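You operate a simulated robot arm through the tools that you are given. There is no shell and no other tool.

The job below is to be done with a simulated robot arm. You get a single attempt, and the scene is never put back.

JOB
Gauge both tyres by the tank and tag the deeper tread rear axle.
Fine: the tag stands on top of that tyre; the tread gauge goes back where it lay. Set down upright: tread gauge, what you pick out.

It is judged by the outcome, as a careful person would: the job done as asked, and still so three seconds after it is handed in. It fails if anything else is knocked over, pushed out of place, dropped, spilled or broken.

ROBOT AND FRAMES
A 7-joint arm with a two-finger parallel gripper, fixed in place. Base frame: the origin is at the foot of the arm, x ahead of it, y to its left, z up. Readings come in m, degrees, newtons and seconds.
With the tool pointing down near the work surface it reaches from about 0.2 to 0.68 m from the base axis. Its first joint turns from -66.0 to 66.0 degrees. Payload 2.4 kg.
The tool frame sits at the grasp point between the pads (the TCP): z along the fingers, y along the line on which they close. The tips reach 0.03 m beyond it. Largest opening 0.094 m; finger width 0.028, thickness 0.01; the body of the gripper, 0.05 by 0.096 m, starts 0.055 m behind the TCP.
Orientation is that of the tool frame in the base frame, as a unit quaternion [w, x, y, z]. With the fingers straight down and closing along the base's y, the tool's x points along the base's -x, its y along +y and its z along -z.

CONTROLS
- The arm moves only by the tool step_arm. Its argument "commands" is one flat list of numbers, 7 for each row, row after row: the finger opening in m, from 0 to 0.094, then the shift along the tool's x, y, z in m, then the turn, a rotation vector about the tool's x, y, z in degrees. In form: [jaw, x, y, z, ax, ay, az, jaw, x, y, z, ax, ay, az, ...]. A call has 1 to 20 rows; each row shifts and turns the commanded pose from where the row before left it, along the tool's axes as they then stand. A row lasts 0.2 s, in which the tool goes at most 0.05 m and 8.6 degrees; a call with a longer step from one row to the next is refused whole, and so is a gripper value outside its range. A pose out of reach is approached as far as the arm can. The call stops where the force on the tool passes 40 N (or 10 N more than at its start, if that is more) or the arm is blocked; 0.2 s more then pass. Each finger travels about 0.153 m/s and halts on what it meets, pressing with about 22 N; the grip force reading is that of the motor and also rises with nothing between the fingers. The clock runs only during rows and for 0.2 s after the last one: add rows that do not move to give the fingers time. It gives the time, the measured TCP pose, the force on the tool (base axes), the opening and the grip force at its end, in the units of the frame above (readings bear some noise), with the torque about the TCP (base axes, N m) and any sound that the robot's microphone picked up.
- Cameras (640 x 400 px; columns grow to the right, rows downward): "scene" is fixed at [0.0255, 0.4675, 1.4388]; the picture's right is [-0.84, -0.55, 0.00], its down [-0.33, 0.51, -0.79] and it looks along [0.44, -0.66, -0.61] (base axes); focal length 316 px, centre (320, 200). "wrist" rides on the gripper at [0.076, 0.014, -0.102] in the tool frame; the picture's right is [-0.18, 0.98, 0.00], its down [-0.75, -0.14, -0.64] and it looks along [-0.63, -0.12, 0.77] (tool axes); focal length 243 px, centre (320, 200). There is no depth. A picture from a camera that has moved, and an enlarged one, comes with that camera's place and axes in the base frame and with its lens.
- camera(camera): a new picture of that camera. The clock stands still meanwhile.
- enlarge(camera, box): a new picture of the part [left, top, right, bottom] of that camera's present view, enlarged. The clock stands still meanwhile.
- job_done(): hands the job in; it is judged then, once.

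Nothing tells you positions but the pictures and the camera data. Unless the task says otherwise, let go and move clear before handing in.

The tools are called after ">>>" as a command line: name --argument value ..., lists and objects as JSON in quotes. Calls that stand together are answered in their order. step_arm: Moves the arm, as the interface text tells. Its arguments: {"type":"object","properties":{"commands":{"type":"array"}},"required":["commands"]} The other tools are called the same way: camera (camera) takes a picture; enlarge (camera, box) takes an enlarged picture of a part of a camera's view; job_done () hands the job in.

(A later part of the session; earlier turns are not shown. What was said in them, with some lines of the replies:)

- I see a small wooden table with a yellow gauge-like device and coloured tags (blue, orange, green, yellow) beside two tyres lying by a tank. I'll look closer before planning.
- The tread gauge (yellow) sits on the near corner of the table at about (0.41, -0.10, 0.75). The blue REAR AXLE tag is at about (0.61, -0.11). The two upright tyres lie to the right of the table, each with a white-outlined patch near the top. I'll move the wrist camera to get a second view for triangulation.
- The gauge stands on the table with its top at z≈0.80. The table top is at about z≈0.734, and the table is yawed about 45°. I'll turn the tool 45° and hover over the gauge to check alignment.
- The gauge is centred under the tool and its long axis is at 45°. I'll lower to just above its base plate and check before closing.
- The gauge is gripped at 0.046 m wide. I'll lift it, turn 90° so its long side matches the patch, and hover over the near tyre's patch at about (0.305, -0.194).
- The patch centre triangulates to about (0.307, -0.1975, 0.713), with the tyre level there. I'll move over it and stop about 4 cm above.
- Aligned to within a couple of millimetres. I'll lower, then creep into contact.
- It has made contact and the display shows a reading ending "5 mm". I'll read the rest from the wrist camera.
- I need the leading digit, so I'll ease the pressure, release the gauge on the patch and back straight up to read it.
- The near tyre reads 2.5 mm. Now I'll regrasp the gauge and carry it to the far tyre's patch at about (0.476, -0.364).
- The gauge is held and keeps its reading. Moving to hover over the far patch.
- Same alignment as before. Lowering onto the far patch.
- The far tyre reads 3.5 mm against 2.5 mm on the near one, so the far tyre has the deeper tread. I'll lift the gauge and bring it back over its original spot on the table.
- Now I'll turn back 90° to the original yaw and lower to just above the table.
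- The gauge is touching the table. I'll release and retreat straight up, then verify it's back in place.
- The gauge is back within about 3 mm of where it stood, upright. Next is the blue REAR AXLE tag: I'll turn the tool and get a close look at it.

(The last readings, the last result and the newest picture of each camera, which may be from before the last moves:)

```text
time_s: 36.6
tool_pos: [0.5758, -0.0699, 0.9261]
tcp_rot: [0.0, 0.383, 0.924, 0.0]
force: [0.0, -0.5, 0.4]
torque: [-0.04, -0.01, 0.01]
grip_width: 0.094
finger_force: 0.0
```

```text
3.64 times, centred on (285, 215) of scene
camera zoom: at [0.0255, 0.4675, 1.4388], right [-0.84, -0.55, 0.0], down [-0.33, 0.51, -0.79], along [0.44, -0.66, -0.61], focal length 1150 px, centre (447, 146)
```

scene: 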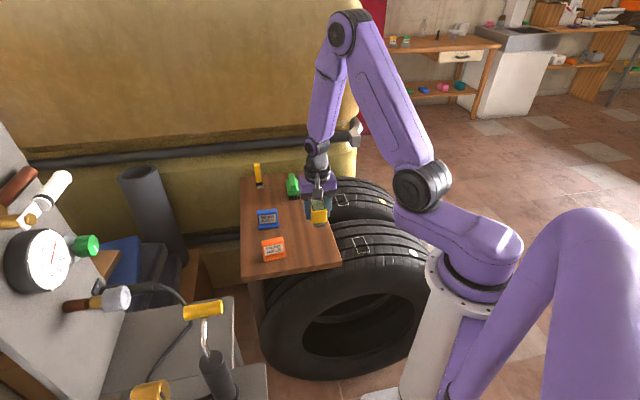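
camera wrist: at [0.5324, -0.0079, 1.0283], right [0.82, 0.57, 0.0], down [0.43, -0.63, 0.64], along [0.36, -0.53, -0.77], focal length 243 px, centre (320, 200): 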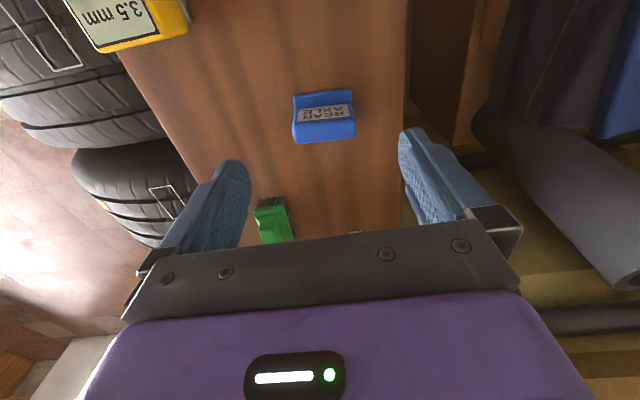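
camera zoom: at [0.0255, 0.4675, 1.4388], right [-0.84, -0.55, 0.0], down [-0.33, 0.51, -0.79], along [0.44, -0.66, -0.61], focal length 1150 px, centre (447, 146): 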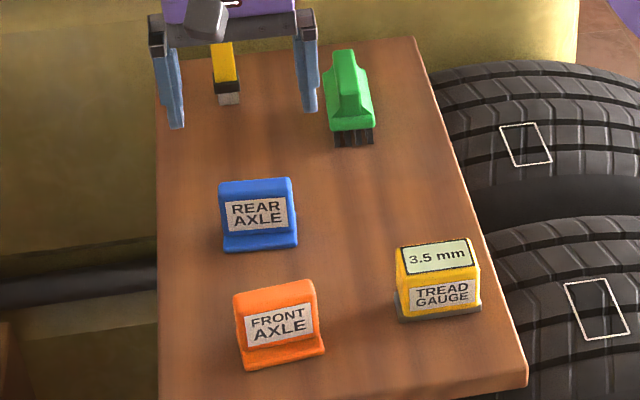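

>>> enlarge --camera "wrist" --box '[275, 75, 375, 165]'

>>> enlarge --camera "scene" --box '[253, 202, 283, 234]'

```text
4.44 times, centred on (325, 120) of wrist
camera zoom: at [0.5324, -0.0079, 1.0283], right [0.82, 0.57, 0.0], down [0.43, -0.63, 0.64], along [0.36, -0.53, -0.77], focal length 1078 px, centre (298, 556)
```

zoom: 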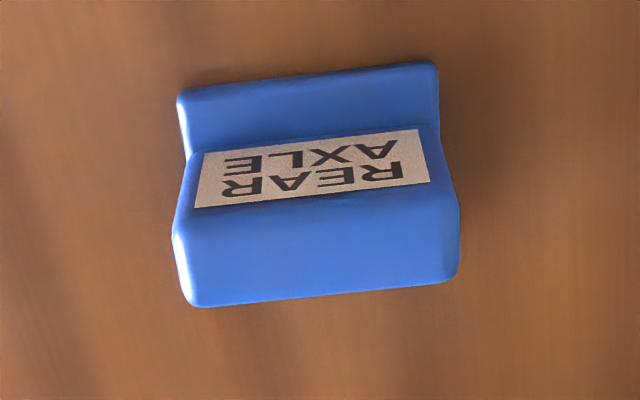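

```text
12.50 times, centred on (268, 218) of scene
camera zoom: at [0.0255, 0.4675, 1.4388], right [-0.84, -0.55, 0.0], down [-0.33, 0.51, -0.79], along [0.44, -0.66, -0.61], focal length 3953 px, centre (970, -25)
```

zoom: 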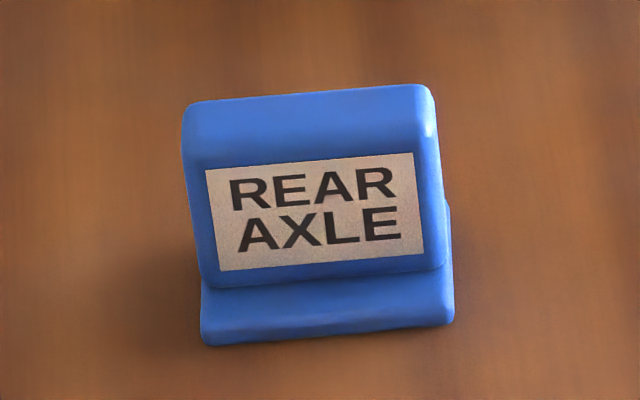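

The blue tag's base is about 0.064 × 0.036 m and it is 0.052 m tall. It is centred near (0.594, -0.090) with its yaw about 41°. I'll grip it by its ends, so I'm aligning above it first.

>>> step_arm --commands '[0.094, -0.0269, 0, 0, 0, 0, 0, 0.094, 0, 0, 0, 0, 0, 3.7, 0.094, 0, 0, 0.03, 0, 0, 0, 0.094, 0, 0, 0.03, 0, 0, 0, 0.094, 0, 0, 0.02, 0, 0, 0, 0.094, 0, 0, 0, 0, 0, 0]'

>>> camera --camera "wrist"

>>> enlarge --camera "scene" --box '[235, 170, 315, 240]'

```text
time_s: 38.0
tool_pos: [0.5936, -0.0891, 0.844]
tcp_rot: [0.0, 0.412, 0.911, 0.001]
force: [-0.2, -0.3, -0.2]
torque: [0.05, 0.03, 0.0]
grip_width: 0.0938
finger_force: 0.0
```

```text
taken
camera wrist: at [0.5544, -0.0244, 0.9481], right [0.86, 0.51, 0.0], down [0.39, -0.66, 0.64], along [0.33, -0.55, -0.77], focal length 243 px, centre (320, 200)
```

wrist: 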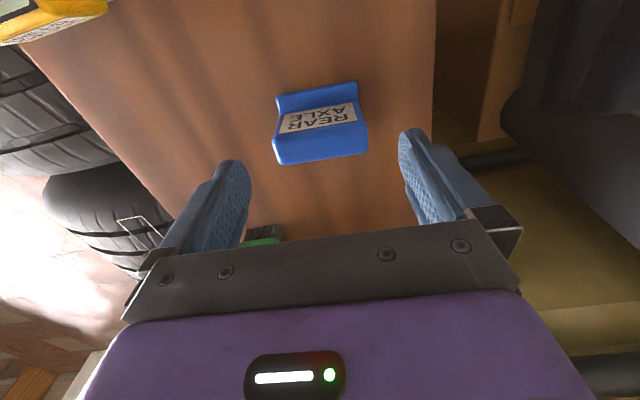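

```text
5.71 times, centred on (275, 205) of scene
camera zoom: at [0.0255, 0.4675, 1.4388], right [-0.84, -0.55, 0.0], down [-0.33, 0.51, -0.79], along [0.44, -0.66, -0.61], focal length 1807 px, centre (577, 171)
```

zoom: 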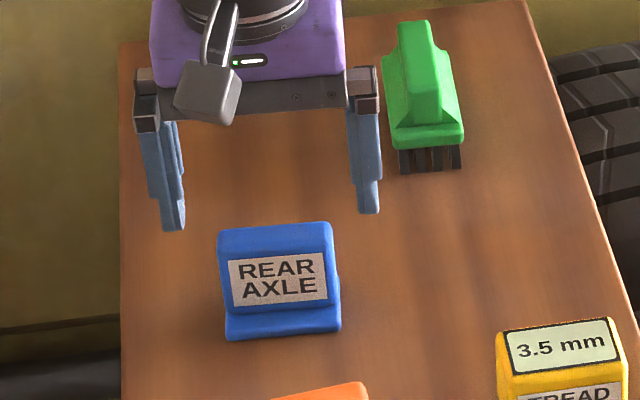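

>>> enlarge --camera "wrist" --box '[240, 60, 400, 180]'

```text
3.33 times, centred on (320, 120) of wrist
camera zoom: at [0.5544, -0.0244, 0.9481], right [0.86, 0.51, 0.0], down [0.39, -0.66, 0.64], along [0.33, -0.55, -0.77], focal length 809 px, centre (320, 467)
```

zoom: 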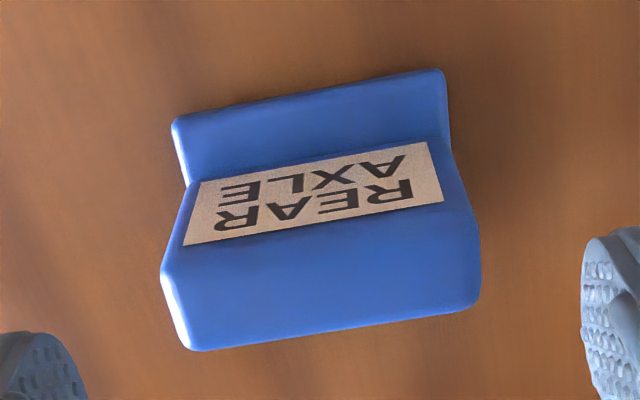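

The tag is centred between the open fingers and aligned to within half a degree. Descending and gripping.

>>> step_arm --commands '[0.094, 0, 0, 0.025, 0, 0, 0, 0.094, 0, 0, 0.025, 0, 0, 0, 0.094, 0, 0, 0.012, 0, 0, 0, 0.094, 0, 0, 0.005, 0, 0, 0, 0.094, 0, 0, 0, 0, 0, 0]'

>>> camera --camera "wrist"

>>> enlarge --camera "scene" --box '[235, 170, 315, 240]'

```text
time_s: 39.2
tool_pos: [0.5931, -0.0892, 0.7788]
tcp_rot: [0.0, 0.413, 0.911, 0.0]
force: [-0.4, 0.4, 0.4]
torque: [0.04, -0.03, -0.01]
grip_width: 0.0939
finger_force: 0.1
```

```text
taken
camera wrist: at [0.554, -0.0257, 0.8815], right [0.86, 0.51, 0.0], down [0.39, -0.66, 0.64], along [0.33, -0.55, -0.77], focal length 243 px, centre (320, 200)
```

wrist: 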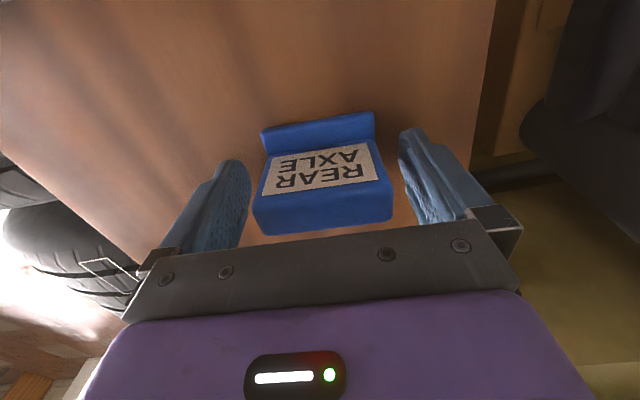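

```text
5.71 times, centred on (275, 205) of scene
camera zoom: at [0.0255, 0.4675, 1.4388], right [-0.84, -0.55, 0.0], down [-0.33, 0.51, -0.79], along [0.44, -0.66, -0.61], focal length 1807 px, centre (577, 171)
```

zoom: 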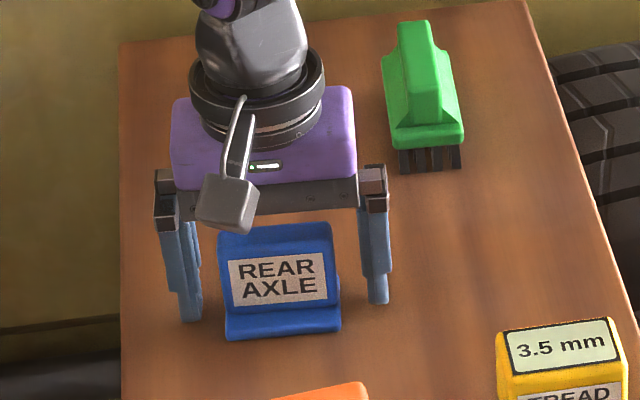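

>>> step_arm --commands '[0.075, 0, 0, 0, 0, 0, 0, 0.02, 0, 0, 0, 0, 0, 0, 0.02, 0, 0, 0, 0, 0, 0, 0.02, 0, 0, 0, 0, 0, 0]'

>>> step_arm --commands '[0.02, 0, 0, -0.005, 0, 0, 0, 0.02, 0, 0, -0.015, 0, 0, 0, 0.02, 0, 0, 0, 0, 0, 0]'

>>> camera --camera "wrist"

>>> enlarge --camera "scene" --box '[235, 170, 315, 240]'

```text
time_s: 40.2
tool_pos: [0.5931, -0.0904, 0.7783]
tcp_rot: [0.0, 0.411, 0.911, 0.0]
force: [-0.1, -0.1, -0.9]
torque: [-0.02, -0.02, 0.02]
grip_width: 0.0672
finger_force: 22.5
```

```text
time_s: 41.0
tool_pos: [0.5935, -0.0907, 0.8008]
tcp_rot: [0.0, 0.411, 0.912, 0.0]
force: [-0.1, -0.2, 0.2]
torque: [-0.02, -0.01, 0.04]
grip_width: 0.0673
finger_force: 22.3
```

```text
taken
camera wrist: at [0.5543, -0.0255, 0.9026], right [0.86, 0.51, 0.0], down [0.39, -0.66, 0.64], along [0.33, -0.55, -0.77], focal length 243 px, centre (320, 200)
```

wrist: 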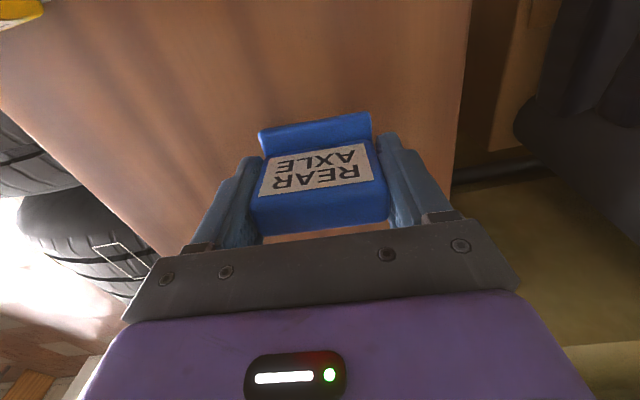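

```text
5.71 times, centred on (275, 205) of scene
camera zoom: at [0.0255, 0.4675, 1.4388], right [-0.84, -0.55, 0.0], down [-0.33, 0.51, -0.79], along [0.44, -0.66, -0.61], focal length 1807 px, centre (577, 171)
```

zoom: 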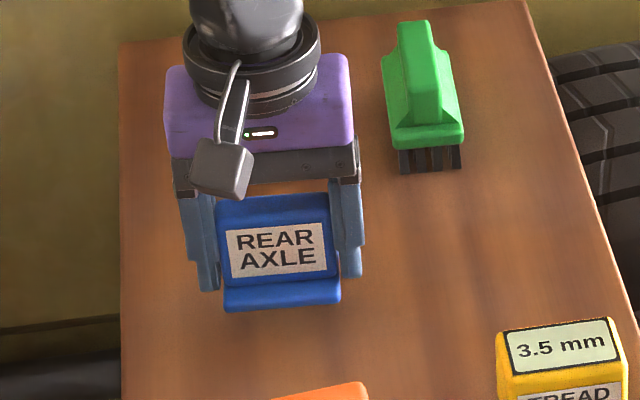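

The tag is held, so I'll lift clear of the other items and carry it to above the far tyre, the one that read 3.5 mm.

>>> step_arm --commands '[0.02, 0, 0, -0.03, 0, 0, 0, 0.02, 0, 0, -0.03, 0, 0, 0, 0.02, 0, 0, -0.02, 0, 0, -3.7, 0.02, -0.01414, -0.03464, 0, 0, 0, 0, 0.02, -0.01414, -0.03464, 0, 0, 0, 0, 0.02, -0.01414, -0.03464, 0, 0, 0, 0, 0.02, -0.01414, -0.03464, 0, 0, 0, 0, 0.02, -0.01414, -0.03464, 0, 0, 0, 0, 0.02, -0.01414, -0.03464, 0, 0, 0, 0, 0.02, -0.01414, -0.03464, 0, 0, 0, 0, 0.02, -0.01414, -0.03464, 0, 0, 0, 0, 0.02, 0, 0, 0.025, 0, 0, 0, 0.02, 0, 0, 0.025, 0, 0, 0, 0.02, 0, 0, 0.02, 0, 0, 0, 0.02, 0, 0, 0, 0, 0, 0]'

>>> camera --camera "wrist"

>>> enlarge --camera "scene" --box '[290, 140, 420, 240]'

```text
time_s: 44.2
tool_pos: [0.478, -0.3663, 0.8086]
tcp_rot: [0.0, 0.382, 0.924, 0.001]
force: [0.0, -0.1, -0.1]
torque: [0.02, 0.01, 0.02]
grip_width: 0.0672
finger_force: 22.1
```

```text
taken
camera wrist: at [0.4339, -0.3045, 0.9125], right [0.82, 0.57, 0.0], down [0.43, -0.63, 0.64], along [0.36, -0.53, -0.77], focal length 243 px, centre (320, 200)
```

wrist: 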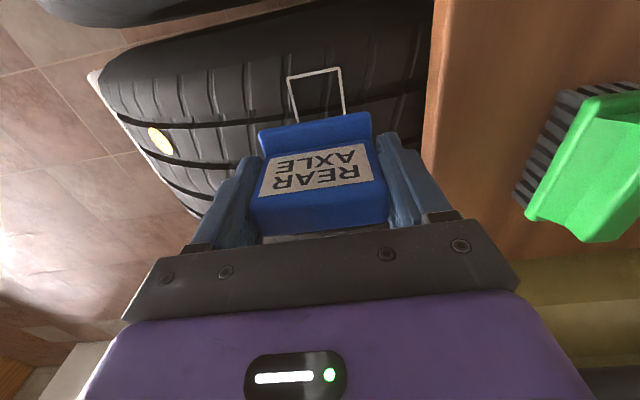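

```text
4.00 times, centred on (355, 190) of scene
camera zoom: at [0.0255, 0.4675, 1.4388], right [-0.84, -0.55, 0.0], down [-0.33, 0.51, -0.79], along [0.44, -0.66, -0.61], focal length 1265 px, centre (180, 240)
```

zoom: 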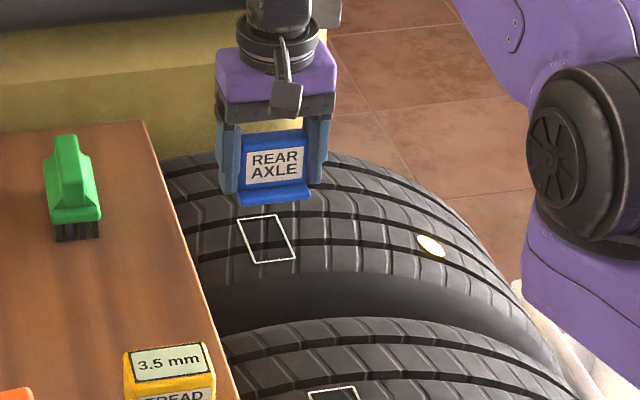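

>>> step_arm --commands '[0.02, 0, 0, 0.02, 0, 0, 0, 0.02, 0, 0, 0.015, 0, 0, 0, 0.02, 0, 0, 0.01, 0, 0, 0, 0.02, 0, 0, 0.004, 0, 0, 0, 0.02, 0, 0, 0, 0, 0, 0]'

>>> enlarge --camera "scene" --box '[315, 170, 395, 220]'

```text
time_s: 45.4
tool_pos: [0.4777, -0.365, 0.7589]
tcp_rot: [0.0, 0.382, 0.924, -0.001]
force: [0.4, 0.3, -0.9]
torque: [-0.03, 0.02, 0.01]
grip_width: 0.0672
finger_force: 21.4
```

```text
8.00 times, centred on (355, 195) of scene
camera zoom: at [0.0255, 0.4675, 1.4388], right [-0.84, -0.55, 0.0], down [-0.33, 0.51, -0.79], along [0.44, -0.66, -0.61], focal length 2530 px, centre (40, 240)
```

zoom: 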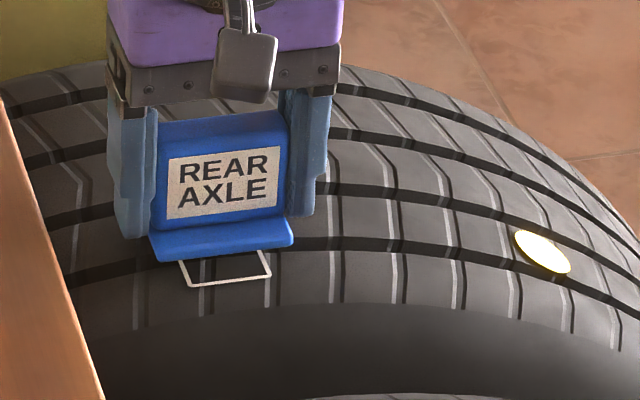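

>>> step_arm --commands '[0.02, 0, 0, 0.002, 0, 0, 0, 0.02, 0, 0, 0.002, 0, 0, 0, 0.02, 0, 0, 0, 0, 0, 0]'

>>> step_arm --commands '[0.02, 0, 0, 0.0015, 0, 0, 0, 0.02, 0, 0, 0, 0, 0, 0]'

```text
time_s: 46.2
tool_pos: [0.4788, -0.3653, 0.7552]
tcp_rot: [0.0, 0.382, 0.924, 0.001]
force: [1.0, -0.3, -1.1]
torque: [0.0, 0.01, -0.04]
grip_width: 0.067
finger_force: 22.3
```

```text
time_s: 46.8
tool_pos: [0.4787, -0.3659, 0.7546]
tcp_rot: [0.0, 0.382, 0.924, 0.0]
force: [-0.7, 0.2, 0.2]
torque: [0.01, 0.0, -0.04]
grip_width: 0.0669
finger_force: 21.5
```

>>> step_arm --commands '[0.02, 0, 0, 0.001, 0, 0, 0, 0.02, 0, 0, 0, 0, 0, 0]'

>>> enlarge --camera "scene" --box '[325, 175, 375, 210]'

```text
time_s: 47.4
tool_pos: [0.4775, -0.3659, 0.7524]
tcp_rot: [0.0, 0.382, 0.924, 0.0]
force: [-1.0, 0.4, -0.4]
torque: [-0.03, 0.0, -0.02]
grip_width: 0.067
finger_force: 22.3
```

```text
11.43 times, centred on (350, 192) of scene
camera zoom: at [0.0255, 0.4675, 1.4388], right [-0.84, -0.55, 0.0], down [-0.33, 0.51, -0.79], along [0.44, -0.66, -0.61], focal length 3614 px, centre (-23, 286)
```

zoom: 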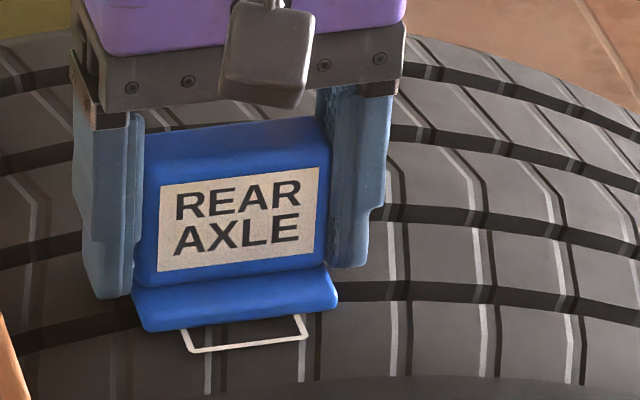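

>>> step_arm --commands '[0.02, 0, 0, 0.001, 0, 0, 0, 0.02, 0, 0, 0, 0, 0, 0]'

>>> step_arm --commands '[0.02, 0, 0, 0.001, 0, 0, 0, 0.02, 0, 0, 0, 0, 0, 0]'

```text
time_s: 48.0
tool_pos: [0.478, -0.3653, 0.7537]
tcp_rot: [0.0, 0.382, 0.924, 0.001]
force: [-4.6, 3.6, 13.9]
torque: [0.18, 0.11, -0.01]
grip_width: 0.0672
finger_force: 22.0
```

```text
time_s: 48.6
tool_pos: [0.4797, -0.3662, 0.7514]
tcp_rot: [0.001, 0.381, 0.924, 0.0]
force: [-1.9, 2.5, 17.1]
torque: [0.08, 0.11, -0.01]
grip_width: 0.0671
finger_force: 22.4
```

>>> step_arm --commands '[0.02, 0, 0, -0.001, 0, 0, 0, 0.02, 0, 0, 0, 0, 0, 0]'

>>> enlarge --camera "scene" --box '[325, 175, 375, 210]'

>>> camera --camera "wrist"

```text
time_s: 49.2
tool_pos: [0.4782, -0.3648, 0.7519]
tcp_rot: [0.0, 0.382, 0.924, 0.0]
force: [1.2, -1.8, 1.6]
torque: [-0.05, -0.04, -0.01]
grip_width: 0.0671
finger_force: 21.6
```

```text
11.43 times, centred on (350, 192) of scene
camera zoom: at [0.0255, 0.4675, 1.4388], right [-0.84, -0.55, 0.0], down [-0.33, 0.51, -0.79], along [0.44, -0.66, -0.61], focal length 3614 px, centre (-23, 286)
```

zoom: 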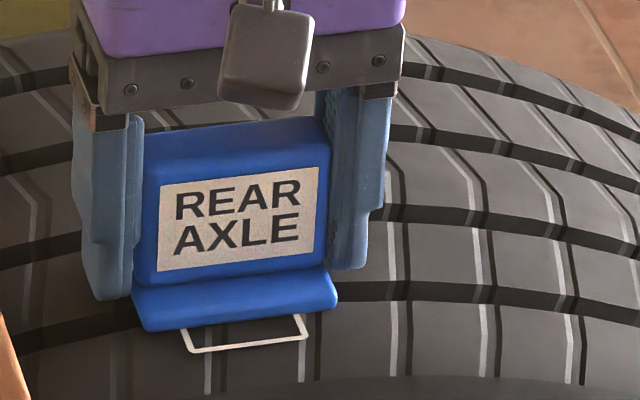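

```text
taken
camera wrist: at [0.4345, -0.3038, 0.8556], right [0.82, 0.57, 0.0], down [0.43, -0.63, 0.64], along [0.36, -0.53, -0.77], focal length 243 px, centre (320, 200)
```

wrist: 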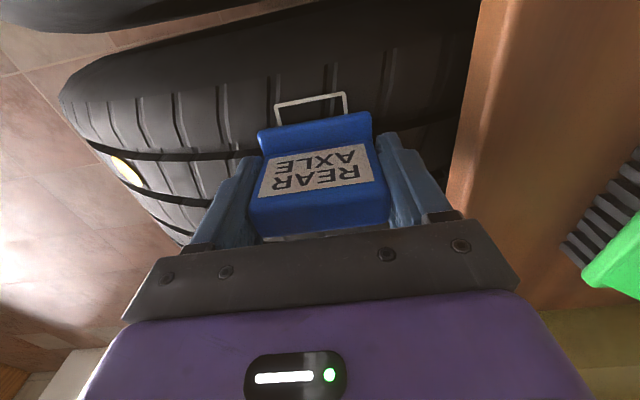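

The tag rests on the tyre in light contact. I'll open gently and check it stands.

>>> step_arm --commands '[0.07, 0, 0, 0, 0, 0, 0, 0.075, 0, 0, 0, 0, 0, 0, 0.083, 0, 0, 0, 0, 0, 0, 0.088, 0, 0, 0, 0, 0, 0, 0.088, 0, 0, 0, 0, 0, 0]'

>>> enlarge --camera "scene" --box '[325, 175, 375, 210]'

>>> camera --camera "wrist"

```text
time_s: 50.4
tool_pos: [0.4784, -0.3655, 0.7525]
tcp_rot: [0.0, 0.383, 0.924, 0.0]
force: [0.9, -0.2, 0.7]
torque: [0.0, -0.02, 0.0]
grip_width: 0.088
finger_force: 0.1
```

```text
11.43 times, centred on (350, 192) of scene
camera zoom: at [0.0255, 0.4675, 1.4388], right [-0.84, -0.55, 0.0], down [-0.33, 0.51, -0.79], along [0.44, -0.66, -0.61], focal length 3614 px, centre (-23, 286)
```

zoom: 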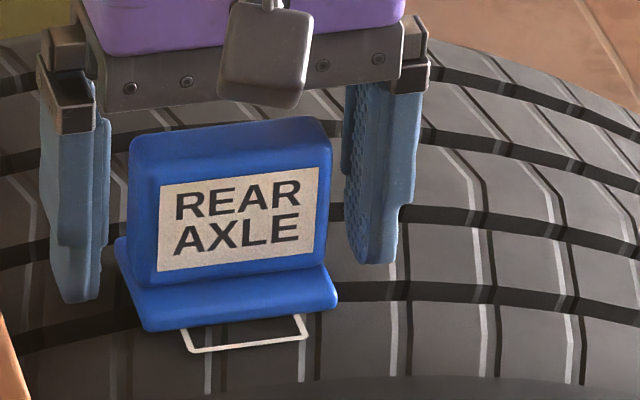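

```text
taken
camera wrist: at [0.4347, -0.3038, 0.8561], right [0.82, 0.57, 0.0], down [0.43, -0.63, 0.64], along [0.36, -0.53, -0.77], focal length 243 px, centre (320, 200)
```

wrist: 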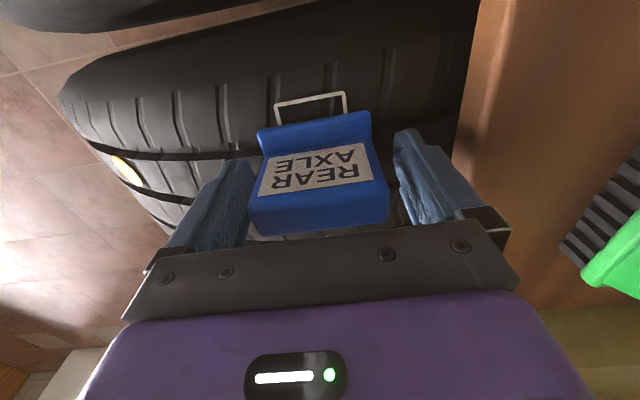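

The tag stands on its own without moving. I'll retreat straight up and back to a clear position.

>>> step_arm --commands '[0.088, 0, 0, -0.015, 0, 0, 0, 0.088, 0, 0, -0.025, 0, 0, 0, 0.088, 0, 0, -0.035, 0, 0, 0, 0.088, 0, 0, -0.04, 0, 0, 0, 0.088, 0, 0, -0.04, 0, 0, 0, 0.088, 0, 0, -0.04, 0, 0, 0, 0.088, 0.03, -0.02, -0.02, 0, 0, 0, 0.088, 0.03, -0.02, -0.02, 0, 0, 0, 0.088, 0.03, -0.02, -0.02, 0, 0, 0, 0.088, 0, 0, 0, 0, 0, 0, 0.088, 0, 0, 0, 0, 0, 0]'

>>> camera --camera "scene"

>>> camera --camera "wrist"

>>> enlarge --camera "scene" --box '[315, 165, 395, 225]'

>>> enlarge --camera "scene" --box '[220, 140, 380, 290]'

```text
time_s: 52.8
tool_pos: [0.3704, -0.3435, 1.0081]
tcp_rot: [0.0, 0.382, 0.924, 0.0]
force: [0.2, 0.4, 0.2]
torque: [0.01, -0.01, 0.03]
grip_width: 0.088
finger_force: 0.1
```

```text
taken
```

scene: 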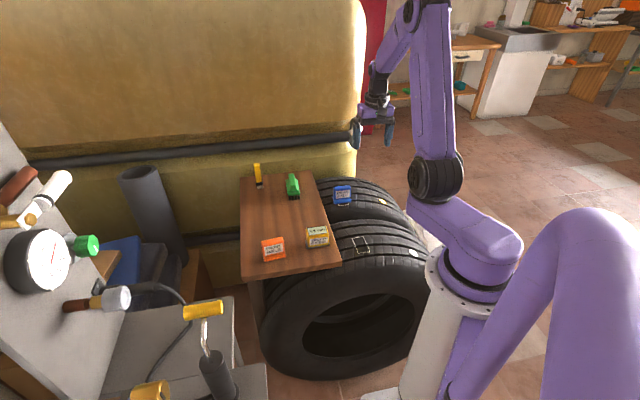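

```text
taken
camera wrist: at [0.3279, -0.2811, 1.1124], right [0.82, 0.57, 0.0], down [0.43, -0.63, 0.64], along [0.36, -0.53, -0.77], focal length 243 px, centre (320, 200)
```

wrist: 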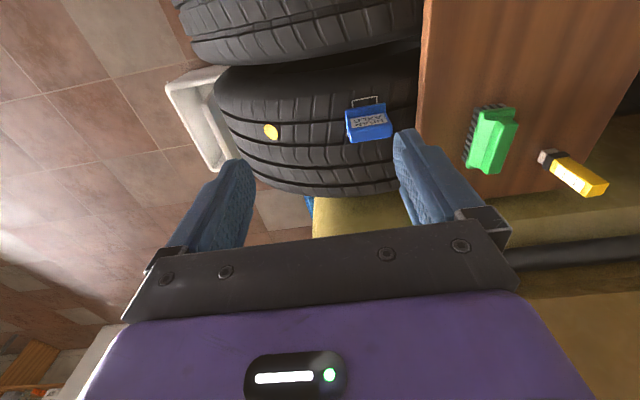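

```text
6.67 times, centred on (355, 195) of scene
camera zoom: at [0.0255, 0.4675, 1.4388], right [-0.84, -0.55, 0.0], down [-0.33, 0.51, -0.79], along [0.44, -0.66, -0.61], focal length 2108 px, centre (87, 233)
```

zoom: 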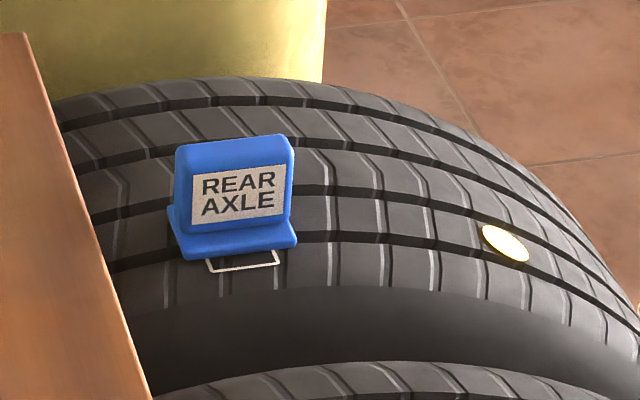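

```text
2.67 times, centred on (300, 215) of scene
camera zoom: at [0.0255, 0.4675, 1.4388], right [-0.84, -0.55, 0.0], down [-0.33, 0.51, -0.79], along [0.44, -0.66, -0.61], focal length 843 px, centre (373, 160)
```

zoom: 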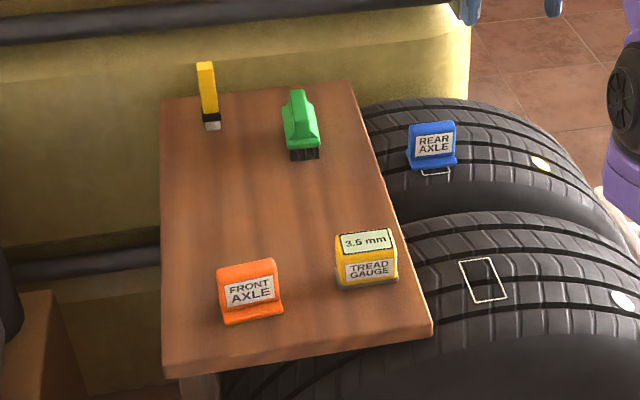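

The REAR AXLE tag stands upright on top of the far tyre, which read 3.5 mm against 2.5 mm on the near one. The gauge is back in its spot, everything else is undisturbed and the arm is clear, so I'm handing in.

>>> job_done

```text
The job is handed in.
```

I gauged both tyres and handed the job in. The tread is deeper on the far tyre, at 3.5 mm; the near tyre read 2.5 mm.

- **Tag:** The blue REAR AXLE tag stands upright on top of the far tyre, on the white-outlined patch where I gauged it. It had not moved about two seconds after I let go.
- **Gauge:** The tread gauge is upright on the table, within about 3 mm of where it lay, and facing the same way.
- **Everything else:** The other items on the table look unmoved in the final pictures, and the arm is clear of the work.
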